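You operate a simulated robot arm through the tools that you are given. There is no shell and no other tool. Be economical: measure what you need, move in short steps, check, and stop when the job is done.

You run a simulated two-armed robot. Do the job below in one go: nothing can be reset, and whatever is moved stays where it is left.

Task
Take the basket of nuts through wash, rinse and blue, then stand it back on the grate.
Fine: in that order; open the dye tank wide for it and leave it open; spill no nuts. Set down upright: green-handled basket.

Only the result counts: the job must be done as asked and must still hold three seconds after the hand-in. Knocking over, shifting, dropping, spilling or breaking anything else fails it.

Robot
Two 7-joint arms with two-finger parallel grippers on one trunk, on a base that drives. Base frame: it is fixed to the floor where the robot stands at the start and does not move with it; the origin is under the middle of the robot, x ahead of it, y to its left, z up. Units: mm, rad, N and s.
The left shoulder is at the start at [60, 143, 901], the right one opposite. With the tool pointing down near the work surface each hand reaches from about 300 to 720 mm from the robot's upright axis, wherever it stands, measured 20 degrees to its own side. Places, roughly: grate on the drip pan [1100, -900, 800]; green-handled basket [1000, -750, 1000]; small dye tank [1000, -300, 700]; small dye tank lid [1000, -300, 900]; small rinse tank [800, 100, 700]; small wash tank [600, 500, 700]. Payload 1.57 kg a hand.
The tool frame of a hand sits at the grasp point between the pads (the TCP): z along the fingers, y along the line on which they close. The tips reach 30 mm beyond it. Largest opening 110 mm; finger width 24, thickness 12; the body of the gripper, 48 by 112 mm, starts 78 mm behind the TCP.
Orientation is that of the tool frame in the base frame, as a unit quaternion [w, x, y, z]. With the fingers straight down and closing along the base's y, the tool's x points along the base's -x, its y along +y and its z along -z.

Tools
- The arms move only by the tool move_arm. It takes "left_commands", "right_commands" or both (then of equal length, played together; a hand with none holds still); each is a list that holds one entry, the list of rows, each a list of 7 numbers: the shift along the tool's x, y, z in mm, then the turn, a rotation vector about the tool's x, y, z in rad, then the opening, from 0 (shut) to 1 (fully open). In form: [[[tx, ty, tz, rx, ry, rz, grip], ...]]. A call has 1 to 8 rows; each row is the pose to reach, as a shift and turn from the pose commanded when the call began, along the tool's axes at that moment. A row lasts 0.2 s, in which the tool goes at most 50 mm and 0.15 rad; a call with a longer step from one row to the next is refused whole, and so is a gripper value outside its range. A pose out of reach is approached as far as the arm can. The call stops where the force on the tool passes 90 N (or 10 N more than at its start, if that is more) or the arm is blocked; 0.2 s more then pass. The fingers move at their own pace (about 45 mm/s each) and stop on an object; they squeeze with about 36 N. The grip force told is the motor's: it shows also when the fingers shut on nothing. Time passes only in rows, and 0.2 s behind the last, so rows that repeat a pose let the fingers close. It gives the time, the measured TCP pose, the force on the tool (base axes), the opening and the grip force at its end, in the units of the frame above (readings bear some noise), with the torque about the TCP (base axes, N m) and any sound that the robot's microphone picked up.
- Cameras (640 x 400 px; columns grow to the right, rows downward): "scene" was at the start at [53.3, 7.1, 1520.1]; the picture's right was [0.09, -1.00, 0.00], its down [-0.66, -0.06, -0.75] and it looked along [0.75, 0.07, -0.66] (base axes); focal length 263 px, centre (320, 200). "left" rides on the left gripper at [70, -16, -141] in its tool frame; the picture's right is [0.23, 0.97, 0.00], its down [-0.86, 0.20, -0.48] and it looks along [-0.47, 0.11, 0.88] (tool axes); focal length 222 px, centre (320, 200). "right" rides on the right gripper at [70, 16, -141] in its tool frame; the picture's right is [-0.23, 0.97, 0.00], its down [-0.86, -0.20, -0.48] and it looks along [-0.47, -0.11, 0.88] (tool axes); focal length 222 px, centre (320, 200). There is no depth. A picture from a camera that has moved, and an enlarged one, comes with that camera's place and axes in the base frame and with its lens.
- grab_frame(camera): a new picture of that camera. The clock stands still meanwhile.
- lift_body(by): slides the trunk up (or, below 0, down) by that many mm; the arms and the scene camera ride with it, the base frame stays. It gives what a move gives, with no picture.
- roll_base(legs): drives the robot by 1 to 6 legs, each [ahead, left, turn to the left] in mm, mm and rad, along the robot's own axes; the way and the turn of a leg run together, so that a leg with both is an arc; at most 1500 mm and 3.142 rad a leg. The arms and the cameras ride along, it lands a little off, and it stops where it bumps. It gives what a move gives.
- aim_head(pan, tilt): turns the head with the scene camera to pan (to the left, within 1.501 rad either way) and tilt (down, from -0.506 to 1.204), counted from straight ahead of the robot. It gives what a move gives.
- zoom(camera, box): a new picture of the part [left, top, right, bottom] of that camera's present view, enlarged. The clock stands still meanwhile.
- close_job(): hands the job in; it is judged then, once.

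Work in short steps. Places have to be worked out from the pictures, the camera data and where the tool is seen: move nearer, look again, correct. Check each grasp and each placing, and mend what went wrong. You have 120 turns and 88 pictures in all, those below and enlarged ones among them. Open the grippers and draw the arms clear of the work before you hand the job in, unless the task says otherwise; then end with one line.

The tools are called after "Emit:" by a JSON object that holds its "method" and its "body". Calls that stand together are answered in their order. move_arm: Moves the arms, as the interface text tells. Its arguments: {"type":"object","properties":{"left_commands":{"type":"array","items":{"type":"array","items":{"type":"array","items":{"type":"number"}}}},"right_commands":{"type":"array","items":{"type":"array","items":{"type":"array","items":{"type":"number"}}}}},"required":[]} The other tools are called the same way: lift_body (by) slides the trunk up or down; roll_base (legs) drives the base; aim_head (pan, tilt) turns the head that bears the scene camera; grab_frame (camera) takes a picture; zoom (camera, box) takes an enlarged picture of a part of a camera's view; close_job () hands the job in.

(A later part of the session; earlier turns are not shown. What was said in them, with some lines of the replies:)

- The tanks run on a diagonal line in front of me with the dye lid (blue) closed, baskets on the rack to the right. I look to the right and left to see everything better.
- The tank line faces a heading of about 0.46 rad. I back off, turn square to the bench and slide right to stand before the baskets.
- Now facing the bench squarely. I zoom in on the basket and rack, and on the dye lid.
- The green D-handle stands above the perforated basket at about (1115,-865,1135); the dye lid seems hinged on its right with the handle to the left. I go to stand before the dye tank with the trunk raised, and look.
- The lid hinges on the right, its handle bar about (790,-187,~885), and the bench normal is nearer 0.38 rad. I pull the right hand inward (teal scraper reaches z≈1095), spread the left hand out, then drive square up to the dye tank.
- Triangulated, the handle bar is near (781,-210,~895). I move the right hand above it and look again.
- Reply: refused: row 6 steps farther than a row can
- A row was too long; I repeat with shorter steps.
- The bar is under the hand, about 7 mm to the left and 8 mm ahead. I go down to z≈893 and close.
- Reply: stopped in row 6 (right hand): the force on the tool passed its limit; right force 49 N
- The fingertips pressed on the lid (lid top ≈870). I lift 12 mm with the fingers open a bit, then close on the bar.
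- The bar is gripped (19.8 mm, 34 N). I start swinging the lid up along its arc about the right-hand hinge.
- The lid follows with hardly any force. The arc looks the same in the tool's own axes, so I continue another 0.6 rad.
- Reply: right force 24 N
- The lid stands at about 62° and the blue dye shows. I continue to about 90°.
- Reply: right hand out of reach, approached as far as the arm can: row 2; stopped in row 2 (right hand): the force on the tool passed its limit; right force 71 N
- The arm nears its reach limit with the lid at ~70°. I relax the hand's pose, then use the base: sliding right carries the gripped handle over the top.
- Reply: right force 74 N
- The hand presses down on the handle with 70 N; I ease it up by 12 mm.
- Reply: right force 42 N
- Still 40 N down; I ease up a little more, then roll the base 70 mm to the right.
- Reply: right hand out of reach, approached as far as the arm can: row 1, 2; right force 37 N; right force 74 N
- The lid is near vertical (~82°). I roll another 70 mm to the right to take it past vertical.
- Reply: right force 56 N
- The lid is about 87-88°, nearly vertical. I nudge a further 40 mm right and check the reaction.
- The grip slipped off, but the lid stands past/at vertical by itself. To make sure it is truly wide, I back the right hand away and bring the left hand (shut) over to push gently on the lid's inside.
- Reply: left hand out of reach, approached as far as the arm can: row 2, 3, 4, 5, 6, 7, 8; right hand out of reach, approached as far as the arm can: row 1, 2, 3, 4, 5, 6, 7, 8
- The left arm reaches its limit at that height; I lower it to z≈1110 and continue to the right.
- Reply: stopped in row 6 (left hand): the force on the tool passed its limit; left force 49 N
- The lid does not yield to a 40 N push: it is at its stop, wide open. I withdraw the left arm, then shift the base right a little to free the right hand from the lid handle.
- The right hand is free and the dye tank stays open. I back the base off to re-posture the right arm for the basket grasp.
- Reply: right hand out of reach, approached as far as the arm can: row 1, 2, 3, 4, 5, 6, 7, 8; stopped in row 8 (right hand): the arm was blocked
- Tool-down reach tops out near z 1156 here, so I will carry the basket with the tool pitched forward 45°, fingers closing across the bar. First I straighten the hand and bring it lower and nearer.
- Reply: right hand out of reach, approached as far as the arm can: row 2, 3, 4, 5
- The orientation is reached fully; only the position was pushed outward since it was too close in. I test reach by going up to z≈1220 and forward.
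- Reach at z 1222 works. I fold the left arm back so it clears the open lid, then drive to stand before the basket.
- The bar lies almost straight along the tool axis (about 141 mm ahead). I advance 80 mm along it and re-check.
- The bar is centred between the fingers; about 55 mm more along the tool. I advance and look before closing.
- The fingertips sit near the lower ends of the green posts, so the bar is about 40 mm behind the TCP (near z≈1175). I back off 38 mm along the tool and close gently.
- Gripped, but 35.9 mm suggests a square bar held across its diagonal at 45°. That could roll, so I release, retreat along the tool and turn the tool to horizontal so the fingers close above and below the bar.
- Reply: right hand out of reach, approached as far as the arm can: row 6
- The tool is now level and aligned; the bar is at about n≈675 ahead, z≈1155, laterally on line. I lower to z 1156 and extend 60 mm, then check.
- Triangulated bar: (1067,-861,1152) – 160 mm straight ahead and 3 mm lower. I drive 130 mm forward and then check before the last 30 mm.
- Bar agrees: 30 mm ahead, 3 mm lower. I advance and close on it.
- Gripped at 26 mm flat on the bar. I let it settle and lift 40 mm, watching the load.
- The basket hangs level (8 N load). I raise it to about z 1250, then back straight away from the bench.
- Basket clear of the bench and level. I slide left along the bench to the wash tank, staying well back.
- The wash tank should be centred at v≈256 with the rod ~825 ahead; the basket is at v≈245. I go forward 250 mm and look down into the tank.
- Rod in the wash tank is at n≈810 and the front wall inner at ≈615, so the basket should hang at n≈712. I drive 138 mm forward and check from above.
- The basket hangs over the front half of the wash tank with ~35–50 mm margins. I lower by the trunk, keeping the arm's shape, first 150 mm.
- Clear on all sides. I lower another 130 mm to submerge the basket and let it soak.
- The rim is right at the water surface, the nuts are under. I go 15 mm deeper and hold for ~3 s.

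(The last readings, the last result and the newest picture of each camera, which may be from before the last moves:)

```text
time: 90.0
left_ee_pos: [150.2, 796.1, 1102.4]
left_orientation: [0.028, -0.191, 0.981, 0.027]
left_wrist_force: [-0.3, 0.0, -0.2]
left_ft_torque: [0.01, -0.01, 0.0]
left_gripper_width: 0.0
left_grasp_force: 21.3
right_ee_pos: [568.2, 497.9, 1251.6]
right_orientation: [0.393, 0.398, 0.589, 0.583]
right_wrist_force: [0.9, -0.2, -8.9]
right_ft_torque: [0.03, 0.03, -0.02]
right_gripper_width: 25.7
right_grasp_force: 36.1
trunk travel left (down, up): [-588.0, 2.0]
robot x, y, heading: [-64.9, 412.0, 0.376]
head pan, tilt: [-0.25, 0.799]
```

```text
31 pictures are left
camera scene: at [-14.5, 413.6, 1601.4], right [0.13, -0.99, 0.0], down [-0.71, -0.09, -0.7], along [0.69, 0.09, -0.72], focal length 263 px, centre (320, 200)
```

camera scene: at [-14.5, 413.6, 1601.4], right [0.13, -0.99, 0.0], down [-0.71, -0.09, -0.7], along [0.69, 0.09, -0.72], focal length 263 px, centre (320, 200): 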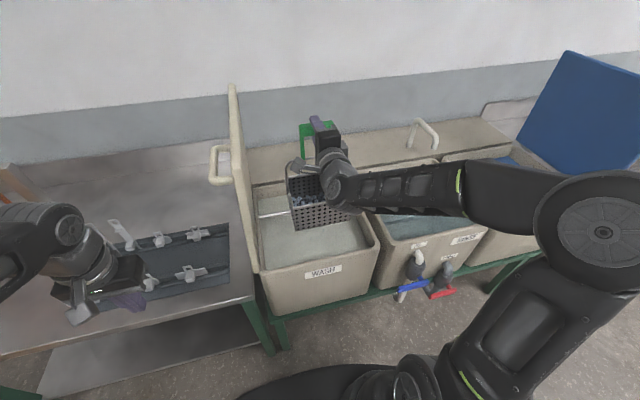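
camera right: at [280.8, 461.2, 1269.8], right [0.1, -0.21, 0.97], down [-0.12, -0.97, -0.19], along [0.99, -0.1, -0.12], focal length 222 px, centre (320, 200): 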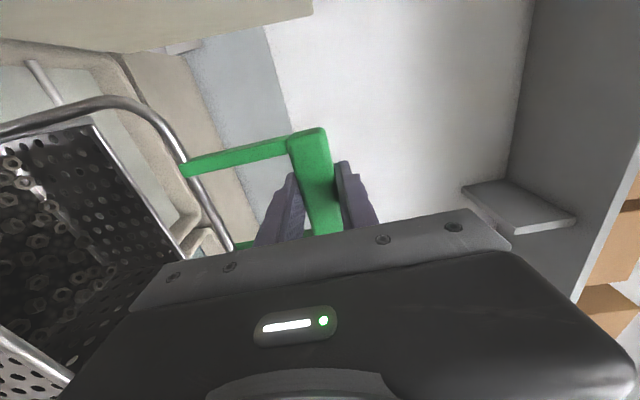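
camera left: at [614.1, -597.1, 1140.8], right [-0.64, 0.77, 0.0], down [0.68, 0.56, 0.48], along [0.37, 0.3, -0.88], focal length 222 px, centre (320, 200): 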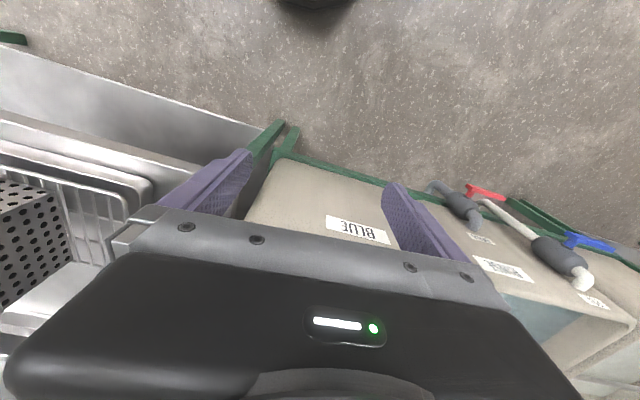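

Washed; nuts still in the basket. I slide right 442 mm over to the rinse tank (basket bottom ~45 mm above the rims).

Emit:
{"method": "roll_base", "body": {"legs": [[0, -442, 0.003]]}}

Emit:
{"method": "zoom", "body": {"camera": "scene", "box": [200, 120, 420, 320]}}

```text
time: 92.7
left_ee_pos: [311.1, 389.7, 1103.3]
left_orientation: [0.029, -0.193, 0.98, 0.027]
left_wrist_force: [-1.3, -0.3, 0.1]
left_ft_torque: [0.0, 0.02, 0.03]
left_gripper_width: 0.0
left_grasp_force: 21.1
right_ee_pos: [729.7, 93.5, 1250.9]
right_orientation: [0.392, 0.397, 0.589, 0.584]
right_wrist_force: [-0.1, -1.4, -8.5]
right_ft_torque: [0.0, 0.01, 0.06]
right_gripper_width: 26.0
right_grasp_force: 35.8
trunk travel left (down, up): [-588.0, 2.0]
robot x, y, heading: [93.9, 4.9, 0.379]
head pan, tilt: [-0.25, 0.799]
```

```text
2.00 times, centred on (310, 220) of scene
camera zoom: at [148.4, 5.4, 1601.5], right [0.13, -0.99, 0.0], down [-0.71, -0.09, -0.7], along [0.69, 0.09, -0.72], focal length 526 px, centre (340, 160)
```

zoom: 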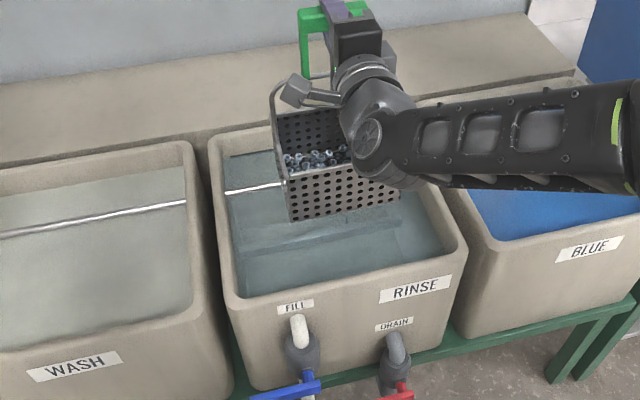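

Over the rinse tank at v≈-184, n≈713. The faint line in the water fits the rod's shadow on the floor. I lower in steps, watching the force.

Emit:
{"method": "lift_body", "body": {"by": -160}}

Emit:
{"method": "lift_body", "body": {"by": -60}}

Emit:
{"method": "zoom", "body": {"camera": "scene", "box": [200, 80, 420, 280]}}

```text
time: 94.5
left_ee_pos: [311.4, 390.0, 943.5]
left_orientation: [0.029, -0.194, 0.98, 0.028]
left_wrist_force: [-0.1, 0.0, -0.4]
left_ft_torque: [0.0, 0.05, -0.02]
left_gripper_width: 0.1
left_grasp_force: 21.2
right_ee_pos: [729.5, 93.7, 1091.0]
right_orientation: [0.393, 0.396, 0.59, 0.584]
right_wrist_force: [-0.9, -0.1, -7.8]
right_ft_torque: [0.0, 0.02, 0.01]
right_gripper_width: 26.0
right_grasp_force: 36.3
trunk travel left (down, up): [-428.0, 162.0]
robot x, y, heading: [94.7, 5.1, 0.383]
head pan, tilt: [-0.25, 0.799]
```

```text
time: 95.5
left_ee_pos: [309.9, 390.9, 882.8]
left_orientation: [0.027, -0.194, 0.98, 0.027]
left_wrist_force: [0.6, 0.3, -0.5]
left_ft_torque: [-0.02, 0.04, -0.04]
left_gripper_width: 0.2
left_grasp_force: 20.8
right_ee_pos: [729.2, 93.1, 1030.3]
right_orientation: [0.392, 0.397, 0.591, 0.583]
right_wrist_force: [0.9, 0.3, -7.4]
right_ft_torque: [0.04, 0.03, -0.03]
right_gripper_width: 25.9
right_grasp_force: 36.1
trunk travel left (down, up): [-368.0, 222.0]
robot x, y, heading: [94.8, 5.5, 0.379]
head pan, tilt: [-0.25, 0.799]
```

```text
2.00 times, centred on (310, 180) of scene
camera zoom: at [147.7, 6.2, 1381.5], right [0.13, -0.99, 0.0], down [-0.71, -0.1, -0.7], along [0.69, 0.09, -0.72], focal length 526 px, centre (340, 240)
```

zoom: 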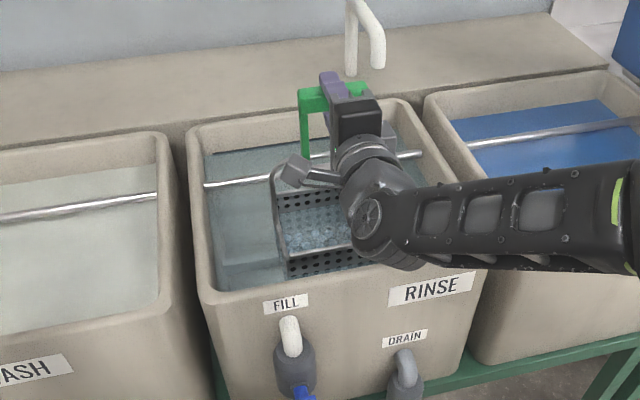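

Nuts are going under. I lower 45 mm more and hold ~3 s, then lift out.

Emit:
{"method": "lift_body", "body": {"by": -45}}

Emit:
{"method": "move_arm", "body": {"right_commands": [[[0, 0, 0, 0, 0, 0, 0], [0, 0, 0, 0, 0, 0, 0], [0, 0, 0, 0, 0, 0, 0], [0, 0, 0, 0, 0, 0, 0], [0, 0, 0, 0, 0, 0, 0], [0, 0, 0, 0, 0, 0, 0], [0, 0, 0, 0, 0, 0, 0], [0, 0, 0, 0, 0, 0, 0]]]}}

Emit:
{"method": "move_arm", "body": {"right_commands": [[[0, 0, 0, 0, 0, 0, 0], [0, 0, 0, 0, 0, 0, 0], [0, 0, 0, 0, 0, 0, 0], [0, 0, 0, 0, 0, 0, 0], [0, 0, 0, 0, 0, 0, 0], [0, 0, 0, 0, 0, 0, 0], [0, 0, 0, 0, 0, 0, 0], [0, 0, 0, 0, 0, 0, 0]]]}}

Emit:
{"method": "lift_body", "body": {"by": 145}}

Emit:
{"method": "lift_body", "body": {"by": 120}}

Emit:
{"method": "grab_frame", "body": {"camera": "scene"}}

```text
time: 96.4
left_ee_pos: [312.0, 390.8, 838.0]
left_orientation: [0.028, -0.193, 0.98, 0.027]
left_wrist_force: [0.8, -0.1, 0.1]
left_ft_torque: [0.01, 0.0, 0.0]
left_gripper_width: 0.0
left_grasp_force: 21.3
right_ee_pos: [729.4, 94.4, 985.6]
right_orientation: [0.392, 0.396, 0.59, 0.584]
right_wrist_force: [-0.1, -0.2, -8.0]
right_ft_torque: [0.03, 0.02, -0.03]
right_gripper_width: 25.8
right_grasp_force: 36.0
trunk travel left (down, up): [-323.0, 267.0]
robot x, y, heading: [98.6, 9.1, 0.385]
head pan, tilt: [-0.25, 0.799]
```

```text
time: 98.2
left_ee_pos: [311.0, 390.2, 837.4]
left_orientation: [0.029, -0.194, 0.98, 0.026]
left_wrist_force: [-0.4, -0.3, 0.9]
left_ft_torque: [-0.04, -0.01, 0.02]
left_gripper_width: 0.0
left_grasp_force: 21.4
right_ee_pos: [729.8, 93.7, 985.1]
right_orientation: [0.392, 0.397, 0.59, 0.583]
right_wrist_force: [-0.3, -0.2, -8.3]
right_ft_torque: [0.0, -0.02, -0.04]
right_gripper_width: 25.8
right_grasp_force: 35.8
trunk travel left (down, up): [-323.0, 267.0]
robot x, y, heading: [98.6, 7.9, 0.379]
head pan, tilt: [-0.25, 0.799]
```

```text
time: 100.0
left_ee_pos: [311.6, 390.0, 837.5]
left_orientation: [0.029, -0.194, 0.98, 0.026]
left_wrist_force: [-0.6, 0.8, 0.3]
left_ft_torque: [0.0, -0.03, -0.03]
left_gripper_width: 0.3
left_grasp_force: 21.9
right_ee_pos: [729.4, 94.0, 986.9]
right_orientation: [0.392, 0.398, 0.59, 0.583]
right_wrist_force: [-0.1, 0.2, -8.4]
right_ft_torque: [-0.01, 0.05, 0.01]
right_gripper_width: 25.7
right_grasp_force: 36.4
trunk travel left (down, up): [-323.0, 267.0]
robot x, y, heading: [96.2, 7.4, 0.379]
head pan, tilt: [-0.25, 0.799]
```

```text
time: 101.7
left_ee_pos: [312.1, 389.7, 982.9]
left_orientation: [0.029, -0.194, 0.98, 0.027]
left_wrist_force: [-0.1, -0.5, 0.5]
left_ft_torque: [0.02, -0.03, 0.02]
left_gripper_width: 0.0
left_grasp_force: 21.4
right_ee_pos: [729.0, 94.8, 1129.5]
right_orientation: [0.392, 0.397, 0.59, 0.584]
right_wrist_force: [0.9, 0.1, -8.3]
right_ft_torque: [0.02, -0.01, 0.01]
right_gripper_width: 25.8
right_grasp_force: 36.3
trunk travel left (down, up): [-468.0, 122.0]
robot x, y, heading: [94.6, 5.0, 0.384]
head pan, tilt: [-0.25, 0.799]
```

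```text
time: 103.2
left_ee_pos: [310.0, 389.0, 1103.4]
left_orientation: [0.029, -0.194, 0.98, 0.027]
left_wrist_force: [0.6, -0.6, 0.3]
left_ft_torque: [0.05, 0.01, 0.01]
left_gripper_width: 0.0
left_grasp_force: 21.4
right_ee_pos: [730.2, 94.1, 1250.6]
right_orientation: [0.392, 0.397, 0.591, 0.583]
right_wrist_force: [-1.2, 0.4, -9.2]
right_ft_torque: [0.02, 0.03, 0.02]
right_gripper_width: 25.5
right_grasp_force: 36.1
trunk travel left (down, up): [-588.0, 2.0]
robot x, y, heading: [99.1, 8.9, 0.382]
head pan, tilt: [-0.25, 0.799]
```

```text
28 pictures are left
camera scene: at [148.2, 6.3, 1601.4], right [0.13, -0.99, 0.0], down [-0.71, -0.1, -0.7], along [0.69, 0.09, -0.72], focal length 263 px, centre (320, 200)
```

scene: 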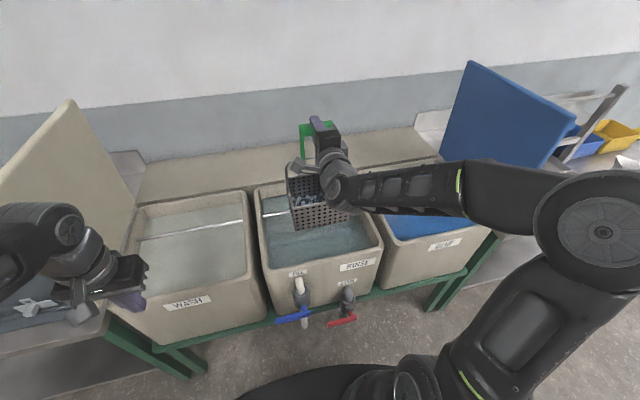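

Rinsed; on to the dye tank. I slide 422 mm right and 8 mm back, keeping the forearm ~60 mm in front of the open lid's edge.

Emit:
{"method": "roll_base", "body": {"legs": [[-8, -300, 0], [0, -122, 0]]}}

Emit:
{"method": "grab_frame", "body": {"camera": "scene"}}

Emit:
{"method": "zoom", "body": {"camera": "scene", "box": [220, 130, 500, 330]}}

```text
time: 106.1
left_ee_pos: [461.9, -3.3, 1104.5]
left_orientation: [0.028, -0.193, 0.98, 0.027]
left_wrist_force: [-0.2, -0.8, 0.7]
left_ft_torque: [0.02, 0.03, 0.0]
left_gripper_width: 0.0
left_grasp_force: 21.5
right_ee_pos: [879.0, -302.0, 1250.5]
right_orientation: [0.393, 0.398, 0.59, 0.583]
right_wrist_force: [0.4, -0.7, -8.1]
right_ft_torque: [-0.09, -0.02, 0.03]
right_gripper_width: 26.1
right_grasp_force: 35.9
trunk travel left (down, up): [-588.0, 2.0]
robot x, y, heading: [243.6, -384.0, 0.384]
head pan, tilt: [-0.25, 0.799]
```

```text
27 pictures are left
camera scene: at [297.5, -388.6, 1601.4], right [0.13, -0.99, 0.0], down [-0.71, -0.09, -0.7], along [0.69, 0.09, -0.72], focal length 263 px, centre (320, 200)
```

scene: 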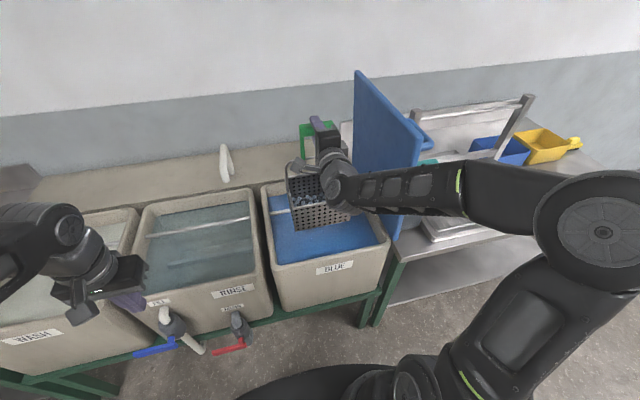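

```text
2.00 times, centred on (360, 230) of scene
camera zoom: at [297.5, -388.6, 1601.4], right [0.13, -0.99, 0.0], down [-0.71, -0.09, -0.7], along [0.69, 0.09, -0.72], focal length 526 px, centre (240, 140)
```

zoom: 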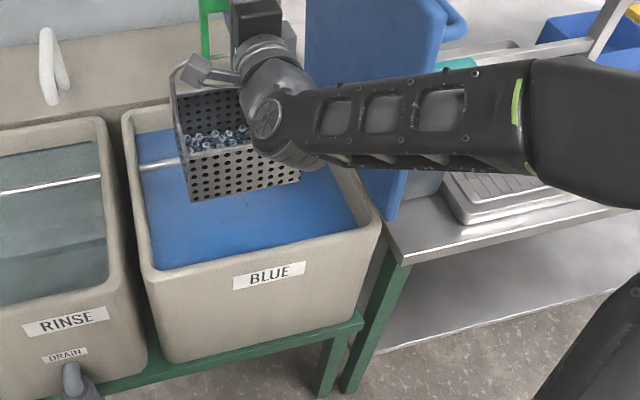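

Well placed over the blue dye; forearm in front of the lid. I lower in steps as before.

Emit:
{"method": "lift_body", "body": {"by": -100}}

Emit:
{"method": "lift_body", "body": {"by": -120}}

Emit:
{"method": "grab_frame", "body": {"camera": "scene"}}

```text
time: 107.4
left_ee_pos: [460.4, -2.1, 1003.5]
left_orientation: [0.028, -0.193, 0.98, 0.027]
left_wrist_force: [-0.9, -0.2, -0.5]
left_ft_torque: [-0.01, 0.0, -0.01]
left_gripper_width: 0.2
left_grasp_force: 21.7
right_ee_pos: [879.1, -301.5, 1150.4]
right_orientation: [0.393, 0.398, 0.59, 0.583]
right_wrist_force: [0.5, -0.2, -8.5]
right_ft_torque: [-0.03, 0.03, 0.0]
right_gripper_width: 25.8
right_grasp_force: 36.0
trunk travel left (down, up): [-488.0, 102.0]
robot x, y, heading: [245.1, -386.4, 0.384]
head pan, tilt: [-0.25, 0.799]
```

```text
time: 108.9
left_ee_pos: [461.0, -3.0, 883.9]
left_orientation: [0.029, -0.193, 0.98, 0.027]
left_wrist_force: [-0.2, 0.1, -0.2]
left_ft_torque: [-0.06, 0.03, -0.01]
left_gripper_width: 0.0
left_grasp_force: 21.7
right_ee_pos: [878.8, -300.0, 1031.5]
right_orientation: [0.393, 0.397, 0.589, 0.583]
right_wrist_force: [1.7, 0.9, -7.6]
right_ft_torque: [0.03, 0.03, 0.03]
right_gripper_width: 26.0
right_grasp_force: 36.1
trunk travel left (down, up): [-368.0, 222.0]
robot x, y, heading: [245.2, -384.3, 0.375]
head pan, tilt: [-0.25, 0.799]
```

```text
25 pictures are left
camera scene: at [296.6, -386.9, 1381.5], right [0.13, -0.99, 0.0], down [-0.71, -0.09, -0.7], along [0.69, 0.09, -0.72], focal length 263 px, centre (320, 200)
```

scene: 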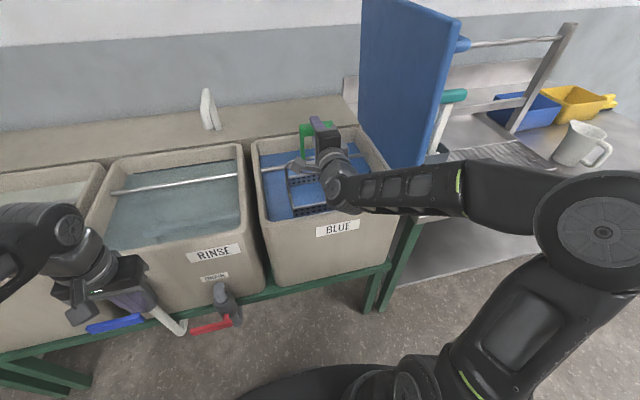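

Left hand stays ≥90 mm above the rinse valve levers. I lower the last 45 mm, hold ~3 s, then lift out.

Emit:
{"method": "lift_body", "body": {"by": -45}}

Emit:
{"method": "move_arm", "body": {"right_commands": [[[0, 0, 0, 0, 0, 0, 0], [0, 0, 0, 0, 0, 0, 0], [0, 0, 0, 0, 0, 0, 0], [0, 0, 0, 0, 0, 0, 0], [0, 0, 0, 0, 0, 0, 0], [0, 0, 0, 0, 0, 0, 0], [0, 0, 0, 0, 0, 0, 0], [0, 0, 0, 0, 0, 0, 0]]]}}

Emit:
{"method": "move_arm", "body": {"right_commands": [[[0, 0, 0, 0, 0, 0, 0], [0, 0, 0, 0, 0, 0, 0], [0, 0, 0, 0, 0, 0, 0], [0, 0, 0, 0, 0, 0, 0], [0, 0, 0, 0, 0, 0, 0], [0, 0, 0, 0, 0, 0, 0], [0, 0, 0, 0, 0, 0, 0], [0, 0, 0, 0, 0, 0, 0]]]}}

Emit:
{"method": "lift_body", "body": {"by": 145}}

Emit:
{"method": "lift_body", "body": {"by": 120}}

Emit:
{"method": "grab_frame", "body": {"camera": "scene"}}

```text
time: 109.8
left_ee_pos: [460.9, -3.1, 837.7]
left_orientation: [0.029, -0.193, 0.98, 0.026]
left_wrist_force: [-0.4, 0.0, -0.3]
left_ft_torque: [-0.04, -0.03, -0.02]
left_gripper_width: 0.0
left_grasp_force: 21.2
right_ee_pos: [877.5, -300.9, 985.9]
right_orientation: [0.393, 0.397, 0.59, 0.583]
right_wrist_force: [-0.1, -0.2, -8.5]
right_ft_torque: [-0.02, 0.01, 0.0]
right_gripper_width: 25.9
right_grasp_force: 36.2
trunk travel left (down, up): [-323.0, 267.0]
robot x, y, heading: [245.7, -383.6, 0.379]
head pan, tilt: [-0.25, 0.799]
```

```text
time: 111.6
left_ee_pos: [461.9, -1.9, 837.8]
left_orientation: [0.029, -0.193, 0.98, 0.027]
left_wrist_force: [0.0, -0.7, 0.0]
left_ft_torque: [0.02, -0.04, 0.02]
left_gripper_width: 0.0
left_grasp_force: 21.2
right_ee_pos: [878.7, -300.4, 986.0]
right_orientation: [0.393, 0.398, 0.59, 0.583]
right_wrist_force: [-0.1, 0.3, -7.0]
right_ft_torque: [0.03, -0.01, 0.0]
right_gripper_width: 25.8
right_grasp_force: 36.0
trunk travel left (down, up): [-323.0, 267.0]
robot x, y, heading: [244.4, -387.7, 0.379]
head pan, tilt: [-0.25, 0.799]
```

```text
time: 113.4
left_ee_pos: [461.9, -2.9, 839.0]
left_orientation: [0.029, -0.193, 0.98, 0.028]
left_wrist_force: [-0.3, 0.7, 0.2]
left_ft_torque: [-0.02, -0.02, 0.0]
left_gripper_width: 0.0
left_grasp_force: 21.8
right_ee_pos: [878.3, -299.9, 983.7]
right_orientation: [0.393, 0.397, 0.59, 0.583]
right_wrist_force: [-0.1, 0.8, -8.4]
right_ft_torque: [-0.01, 0.05, 0.03]
right_gripper_width: 26.0
right_grasp_force: 36.0
trunk travel left (down, up): [-323.0, 267.0]
robot x, y, heading: [244.7, -385.7, 0.376]
head pan, tilt: [-0.25, 0.799]
```

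```text
time: 115.1
left_ee_pos: [461.4, -2.2, 983.2]
left_orientation: [0.029, -0.194, 0.98, 0.027]
left_wrist_force: [0.3, -0.6, 0.4]
left_ft_torque: [0.02, -0.02, 0.01]
left_gripper_width: 0.3
left_grasp_force: 21.3
right_ee_pos: [878.9, -299.6, 1130.2]
right_orientation: [0.393, 0.398, 0.59, 0.582]
right_wrist_force: [-0.1, 0.2, -8.0]
right_ft_torque: [0.06, 0.01, 0.01]
right_gripper_width: 25.9
right_grasp_force: 36.2
trunk travel left (down, up): [-468.0, 122.0]
robot x, y, heading: [242.7, -382.2, 0.38]
head pan, tilt: [-0.25, 0.799]
```

```text
time: 116.6
left_ee_pos: [461.5, -2.4, 1103.6]
left_orientation: [0.029, -0.194, 0.98, 0.027]
left_wrist_force: [-0.6, 0.4, 0.1]
left_ft_torque: [0.03, 0.0, -0.02]
left_gripper_width: 0.1
left_grasp_force: 21.6
right_ee_pos: [879.4, -300.6, 1249.8]
right_orientation: [0.394, 0.397, 0.589, 0.583]
right_wrist_force: [-0.3, 0.1, -7.9]
right_ft_torque: [0.03, 0.03, 0.02]
right_gripper_width: 25.8
right_grasp_force: 35.8
trunk travel left (down, up): [-588.0, 2.0]
robot x, y, heading: [242.3, -383.8, 0.384]
head pan, tilt: [-0.25, 0.799]
```

```text
24 pictures are left
camera scene: at [297.0, -386.7, 1601.4], right [0.13, -0.99, 0.0], down [-0.71, -0.09, -0.7], along [0.69, 0.09, -0.72], focal length 263 px, centre (320, 200)
```

scene: 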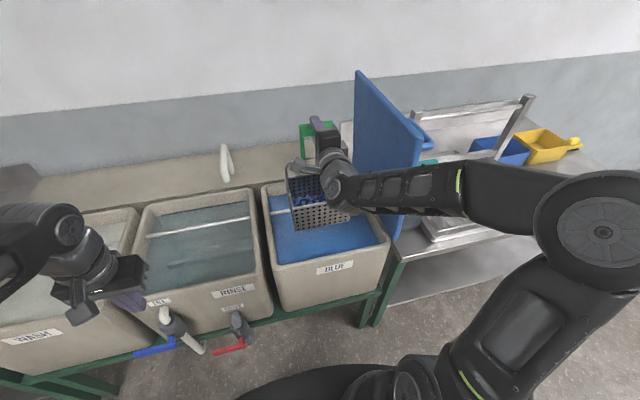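

The nuts come out blue and the lid stays open. I back off, slide right to the grate line, and check before going in.

Emit:
{"method": "roll_base", "body": {"legs": [[-350, 0, 0], [0, -591, 0]]}}

Emit:
{"method": "aim_head", "body": {"pan": -0.25, "tilt": 0.7}}

Emit:
{"method": "grab_frame", "body": {"camera": "scene"}}

```text
time: 121.8
left_ee_pos: [356.2, -684.4, 1102.6]
left_orientation: [0.028, -0.196, 0.98, 0.028]
left_wrist_force: [-0.2, 0.8, -0.2]
left_ft_torque: [0.01, 0.0, 0.0]
left_gripper_width: 0.1
left_grasp_force: 21.8
right_ee_pos: [775.4, -979.7, 1250.8]
right_orientation: [0.391, 0.397, 0.591, 0.584]
right_wrist_force: [0.4, -0.3, -7.8]
right_ft_torque: [-0.02, 0.06, 0.01]
right_gripper_width: 25.8
right_grasp_force: 36.0
trunk travel left (down, up): [-588.0, 2.0]
robot x, y, heading: [142.5, -1067.5, 0.385]
head pan, tilt: [-0.25, 0.799]
```

```text
time: 122.5
left_ee_pos: [356.9, -684.4, 1103.7]
left_orientation: [0.029, -0.197, 0.98, 0.028]
left_wrist_force: [-0.4, 0.3, 0.0]
left_ft_torque: [0.01, 0.0, 0.02]
left_gripper_width: 0.0
left_grasp_force: 21.2
right_ee_pos: [774.6, -977.8, 1249.6]
right_orientation: [0.39, 0.397, 0.591, 0.584]
right_wrist_force: [-0.2, -0.3, -7.6]
right_ft_torque: [0.07, 0.05, 0.0]
right_gripper_width: 26.0
right_grasp_force: 36.1
trunk travel left (down, up): [-588.0, 2.0]
robot x, y, heading: [143.1, -1069.0, 0.385]
head pan, tilt: [-0.25, 0.7]
```

```text
23 pictures are left
camera scene: at [198.4, -1067.3, 1609.7], right [0.14, -0.99, 0.0], down [-0.64, -0.09, -0.76], along [0.76, 0.1, -0.64], focal length 263 px, centre (320, 200)
```

scene: 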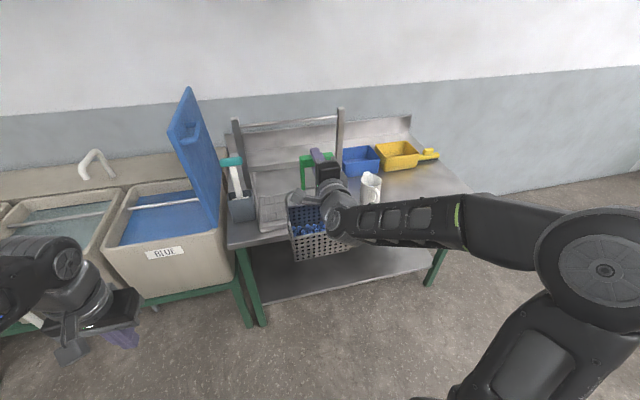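

TCP is at n 357, v -1196; target n 673, v -1197. I drive forward 310 mm with a small heading trim.

Emit:
{"method": "roll_base", "body": {"legs": [[0, 4, -0.008], [310, 0, 0]]}}

Emit:
{"method": "zoom", "body": {"camera": "scene", "box": [200, 120, 420, 320]}}

```text
time: 124.9
left_ee_pos: [643.5, -569.3, 1103.1]
left_orientation: [0.028, -0.192, 0.981, 0.026]
left_wrist_force: [0.3, 0.3, 0.3]
left_ft_torque: [-0.02, 0.03, 0.01]
left_gripper_width: 0.0
left_grasp_force: 21.2
right_ee_pos: [1060.1, -866.5, 1249.3]
right_orientation: [0.393, 0.399, 0.59, 0.582]
right_wrist_force: [0.5, -0.4, -8.4]
right_ft_torque: [0.01, -0.04, -0.02]
right_gripper_width: 25.9
right_grasp_force: 36.2
trunk travel left (down, up): [-588.0, 2.0]
robot x, y, heading: [423.5, -951.3, 0.379]
head pan, tilt: [-0.25, 0.7]
```

```text
2.00 times, centred on (310, 220) of scene
camera zoom: at [482.9, -950.7, 1609.7], right [0.13, -0.99, 0.0], down [-0.64, -0.08, -0.76], along [0.76, 0.1, -0.65], focal length 526 px, centre (340, 160)
```

zoom: 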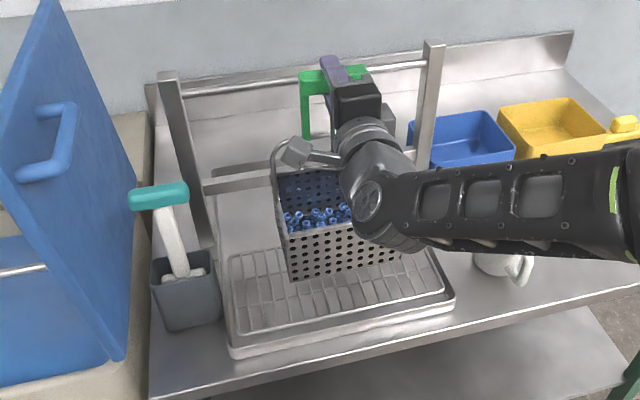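

Just 10 mm short. I correct that and lower with the arm to 15 mm above the standing height.

Emit:
{"method": "move_arm", "body": {"right_commands": [[[1, 0, 5, 0, 0, 0, 0], [1, 0, 10, 0, 0, 0, 0], [1, -20, 10, 0, 0, 0, 0], [1, -40, 10, 0, 0, 0, 0], [1, -60, 10, 0, 0, 0, 0], [1, -80, 10, 0, 0, 0, 0], [1, -82, 10, 0, 0, 0, 0]]]}}

Emit:
{"method": "zoom", "body": {"camera": "scene", "box": [200, 120, 420, 320]}}

```text
time: 126.5
left_ee_pos: [643.1, -569.1, 1103.3]
left_orientation: [0.029, -0.193, 0.98, 0.027]
left_wrist_force: [0.0, -0.6, 0.5]
left_ft_torque: [-0.01, 0.0, 0.0]
left_gripper_width: 0.0
left_grasp_force: 21.1
right_ee_pos: [1067.0, -862.1, 1168.9]
right_orientation: [0.394, 0.399, 0.589, 0.582]
right_wrist_force: [-0.2, -0.9, -7.8]
right_ft_torque: [0.05, 0.03, -0.01]
right_gripper_width: 25.9
right_grasp_force: 36.4
trunk travel left (down, up): [-588.0, 2.0]
robot x, y, heading: [423.9, -953.2, 0.379]
head pan, tilt: [-0.25, 0.7]
```

```text
2.00 times, centred on (310, 220) of scene
camera zoom: at [481.5, -951.2, 1609.7], right [0.13, -0.99, 0.0], down [-0.64, -0.08, -0.76], along [0.76, 0.1, -0.64], focal length 526 px, centre (340, 160)
```

zoom: 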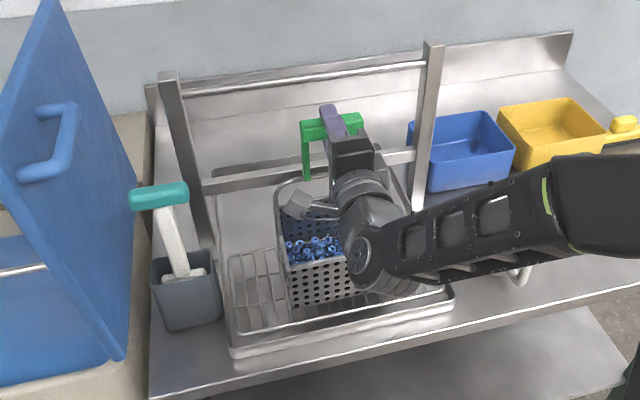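

Now the last 17 mm gently, watching the load go to zero.

Emit:
{"method": "move_arm", "body": {"right_commands": [[[0, -4, 1, 0, 0, 0, 0], [0, -8, 1, 0, 0, 0, 0], [0, -12, 1, 0, 0, 0, 0], [0, -15, 1, 0, 0, 0, 0], [0, -17, 1, 0, 0, 0, 0], [0, -17, 1, 0, 0, 0, 0]]]}}

```text
time: 127.9
left_ee_pos: [641.6, -568.2, 1102.5]
left_orientation: [0.028, -0.192, 0.981, 0.027]
left_wrist_force: [0.4, 0.5, -0.2]
left_ft_torque: [0.02, -0.02, 0.04]
left_gripper_width: 0.0
left_grasp_force: 21.4
right_ee_pos: [1067.7, -862.1, 1152.1]
right_orientation: [0.393, 0.399, 0.59, 0.582]
right_wrist_force: [-0.1, 0.3, -4.8]
right_ft_torque: [-0.16, -0.21, 0.0]
right_gripper_width: 25.9
right_grasp_force: 36.6
trunk travel left (down, up): [-588.0, 2.0]
robot x, y, heading: [425.2, -949.8, 0.38]
head pan, tilt: [-0.25, 0.7]
```

Partly carried now (−4.8 N of 8). I go down another 2 mm.

Emit:
{"method": "move_arm", "body": {"right_commands": [[[0, -1, 0, 0, 0, 0, 0], [0, -2, 0, 0, 0, 0, 0], [0, -2, 0, 0, 0, 0, 0]]]}}

Emit:
{"method": "grab_frame", "body": {"camera": "right"}}

Emit:
{"method": "zoom", "body": {"camera": "scene", "box": [230, 150, 390, 310]}}

```text
time: 128.7
left_ee_pos: [640.9, -568.4, 1104.1]
left_orientation: [0.029, -0.192, 0.981, 0.027]
left_wrist_force: [-0.4, -0.4, 0.7]
left_ft_torque: [0.0, 0.01, -0.05]
left_gripper_width: 0.1
left_grasp_force: 21.2
right_ee_pos: [1066.9, -863.4, 1150.8]
right_orientation: [0.394, 0.398, 0.589, 0.583]
right_wrist_force: [-2.2, -2.7, 5.9]
right_ft_torque: [-0.09, -0.22, -0.09]
right_gripper_width: 26.1
right_grasp_force: 35.5
trunk travel left (down, up): [-588.0, 2.0]
robot x, y, heading: [427.8, -950.6, 0.377]
head pan, tilt: [-0.25, 0.7]
```

```text
20 pictures are left
camera right: at [908.9, -850.7, 1169.8], right [0.09, -0.21, 0.97], down [-0.13, -0.97, -0.2], along [0.99, -0.11, -0.12], focal length 222 px, centre (320, 200)
```

right: 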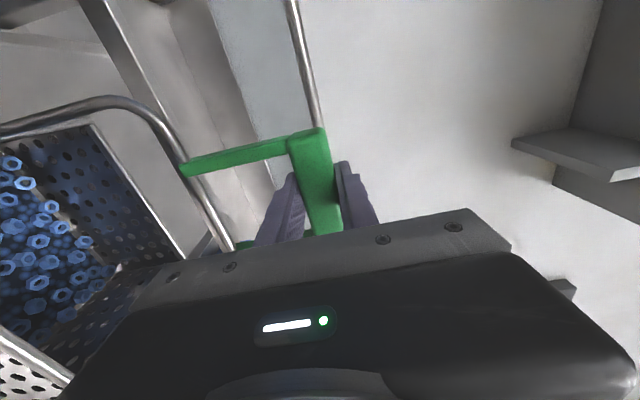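

```text
2.50 times, centred on (310, 230) of scene
camera zoom: at [479.8, -951.9, 1609.9], right [0.13, -0.99, 0.0], down [-0.64, -0.08, -0.77], along [0.76, 0.1, -0.64], focal length 658 px, centre (345, 125)
```

zoom: 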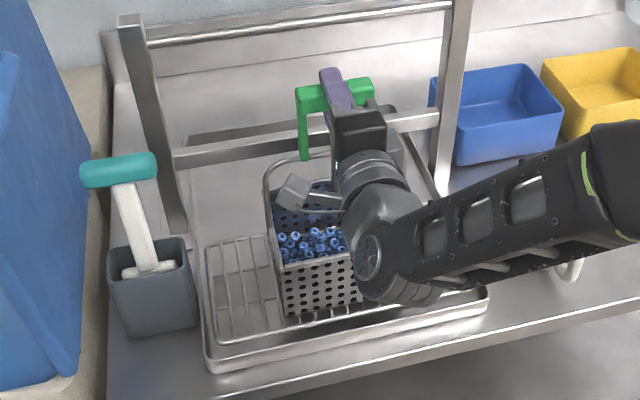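

The basket stands upright on the grate just as at the start (load now on the grate). I open the fingers and draw straight back.

Emit:
{"method": "move_arm", "body": {"right_commands": [[[0, 1, 0, 0, 0, 0, 0.3], [0, 1, 0, 0, 0, 0, 0.5], [0, 1, 0, 0, 0, 0, 0.8], [0, 1, 0, 0, 0, 0, 0.8], [0, 1, -15, 0, 0, 0, 0.8], [0, 1, -35, 0, 0, 0, 0.8], [0, 1, -60, 0, 0, 0, 0.8]]]}}

Emit:
{"method": "grab_frame", "body": {"camera": "right"}}

```text
time: 130.3
left_ee_pos: [641.9, -568.2, 1103.1]
left_orientation: [0.03, -0.192, 0.981, 0.028]
left_wrist_force: [-0.3, -0.4, -0.2]
left_ft_torque: [-0.01, 0.01, 0.02]
left_gripper_width: 0.0
left_grasp_force: 21.3
right_ee_pos: [1011.7, -884.6, 1152.4]
right_orientation: [0.394, 0.398, 0.588, 0.583]
right_wrist_force: [-0.8, 0.0, 0.0]
right_ft_torque: [0.01, 0.0, -0.01]
right_gripper_width: 88.2
right_grasp_force: 0.1
trunk travel left (down, up): [-588.0, 2.0]
robot x, y, heading: [424.7, -949.5, 0.378]
head pan, tilt: [-0.25, 0.7]
```

```text
18 pictures are left
camera right: at [853.0, -872.9, 1170.8], right [0.1, -0.21, 0.97], down [-0.13, -0.97, -0.19], along [0.99, -0.11, -0.12], focal length 222 px, centre (320, 200)
```

right: 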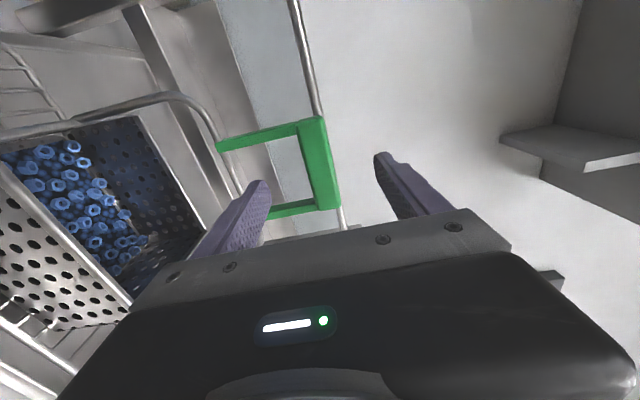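

Released cleanly; the basket stands still. I back the base away, open both grippers and take a last look.

Emit:
{"method": "roll_base", "body": {"legs": [[-400, 0, 0]]}}

Emit:
{"method": "move_arm", "body": {"left_commands": [[[0, 0, 0, 0, 0, 0, 0.5], [0, 0, 0, 0, 0, 0, 1], [0, 0, 0, 0, 0, 0, 1], [0, 0, 0, 0, 0, 0, 1], [0, 0, 0, 0, 0, 0, 1], [0, 0, 0, 0, 0, 0, 1]]], "right_commands": [[[0, 0, 0, 0, 0, 0, 1], [0, 0, 0, 0, 0, 0, 1], [0, 0, 0, 0, 0, 0, 1], [0, 0, 0, 0, 0, 0, 1], [0, 0, 0, 0, 0, 0, 1], [0, 0, 0, 0, 0, 0, 1]]]}}

Emit:
{"method": "aim_head", "body": {"pan": 0.0, "tilt": 0.65}}

Emit:
{"method": "grab_frame", "body": {"camera": "scene"}}

Emit:
{"method": "zoom", "body": {"camera": "scene", "box": [240, 90, 480, 250]}}

```text
time: 132.8
left_ee_pos: [272.2, -716.5, 1104.0]
left_orientation: [0.03, -0.189, 0.981, 0.027]
left_wrist_force: [0.1, 0.6, -0.6]
left_ft_torque: [-0.01, -0.01, -0.06]
left_gripper_width: 0.0
left_grasp_force: 21.7
right_ee_pos: [641.0, -1034.4, 1152.2]
right_orientation: [0.395, 0.399, 0.589, 0.581]
right_wrist_force: [0.6, 0.8, -0.4]
right_ft_torque: [0.04, -0.03, -0.04]
right_gripper_width: 88.3
right_grasp_force: 0.0
trunk travel left (down, up): [-588.0, 2.0]
robot x, y, heading: [54.7, -1097.0, 0.372]
head pan, tilt: [-0.25, 0.7]
```

```text
time: 134.2
left_ee_pos: [273.6, -715.8, 1102.9]
left_orientation: [0.029, -0.19, 0.981, 0.027]
left_wrist_force: [0.7, 0.3, -0.3]
left_ft_torque: [0.0, 0.01, 0.02]
left_gripper_width: 109.9
left_grasp_force: 0.0
right_ee_pos: [642.2, -1033.7, 1151.7]
right_orientation: [0.395, 0.399, 0.589, 0.581]
right_wrist_force: [-0.9, -0.5, -0.6]
right_ft_torque: [0.01, 0.0, 0.03]
right_gripper_width: 110.1
right_grasp_force: 0.0
trunk travel left (down, up): [-588.0, 2.0]
robot x, y, heading: [53.0, -1098.3, 0.372]
head pan, tilt: [-0.25, 0.7]
```

```text
time: 135.0
left_ee_pos: [273.0, -715.9, 1103.4]
left_orientation: [0.028, -0.19, 0.981, 0.027]
left_wrist_force: [0.0, 0.6, 0.0]
left_ft_torque: [-0.03, -0.01, 0.0]
left_gripper_width: 109.9
left_grasp_force: 0.1
right_ee_pos: [642.2, -1033.6, 1152.2]
right_orientation: [0.395, 0.399, 0.589, 0.581]
right_wrist_force: [0.5, 0.4, 0.2]
right_ft_torque: [0.04, 0.01, 0.0]
right_gripper_width: 110.2
right_grasp_force: 0.1
trunk travel left (down, up): [-588.0, 2.0]
robot x, y, heading: [55.6, -1093.8, 0.373]
head pan, tilt: [0.0, 0.649]
```

```text
17 pictures are left
camera scene: at [107.0, -1076.6, 1614.1], right [0.36, -0.93, 0.0], down [-0.56, -0.22, -0.8], along [0.74, 0.29, -0.6], focal length 263 px, centre (320, 200)
```

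scene: 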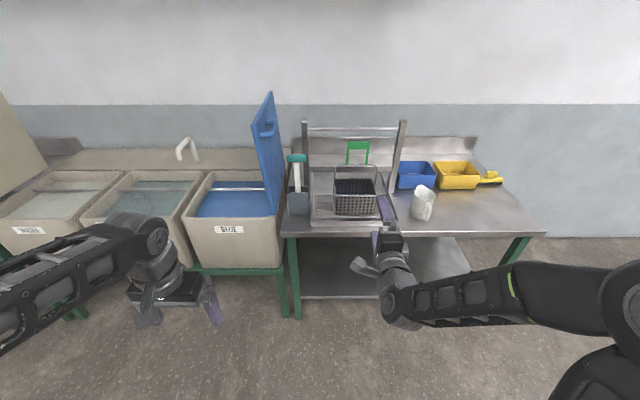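

```text
2.50 times, centred on (360, 170) of scene
camera zoom: at [107.0, -1076.6, 1614.1], right [0.36, -0.93, 0.0], down [-0.56, -0.22, -0.8], along [0.74, 0.29, -0.6], focal length 658 px, centre (220, 275)
```

zoom: 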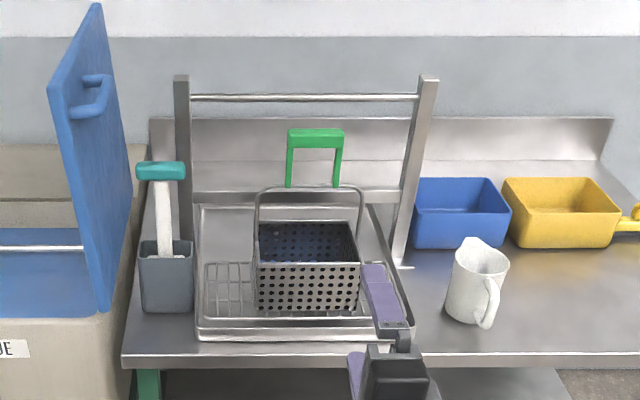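

The basket stands upright on the grate, nuts inside and blue; the dye lid is wide open, and everything else is in place with the arms clear. I hand in.

Emit:
{"method": "close_job", "body": {}}

```text
The job is handed in.
```

The basket of nuts went through wash, rinse and blue in that order and now stands upright on the grate. The dye tank is left wide open, no nuts were seen to spill, and nothing else appears moved.
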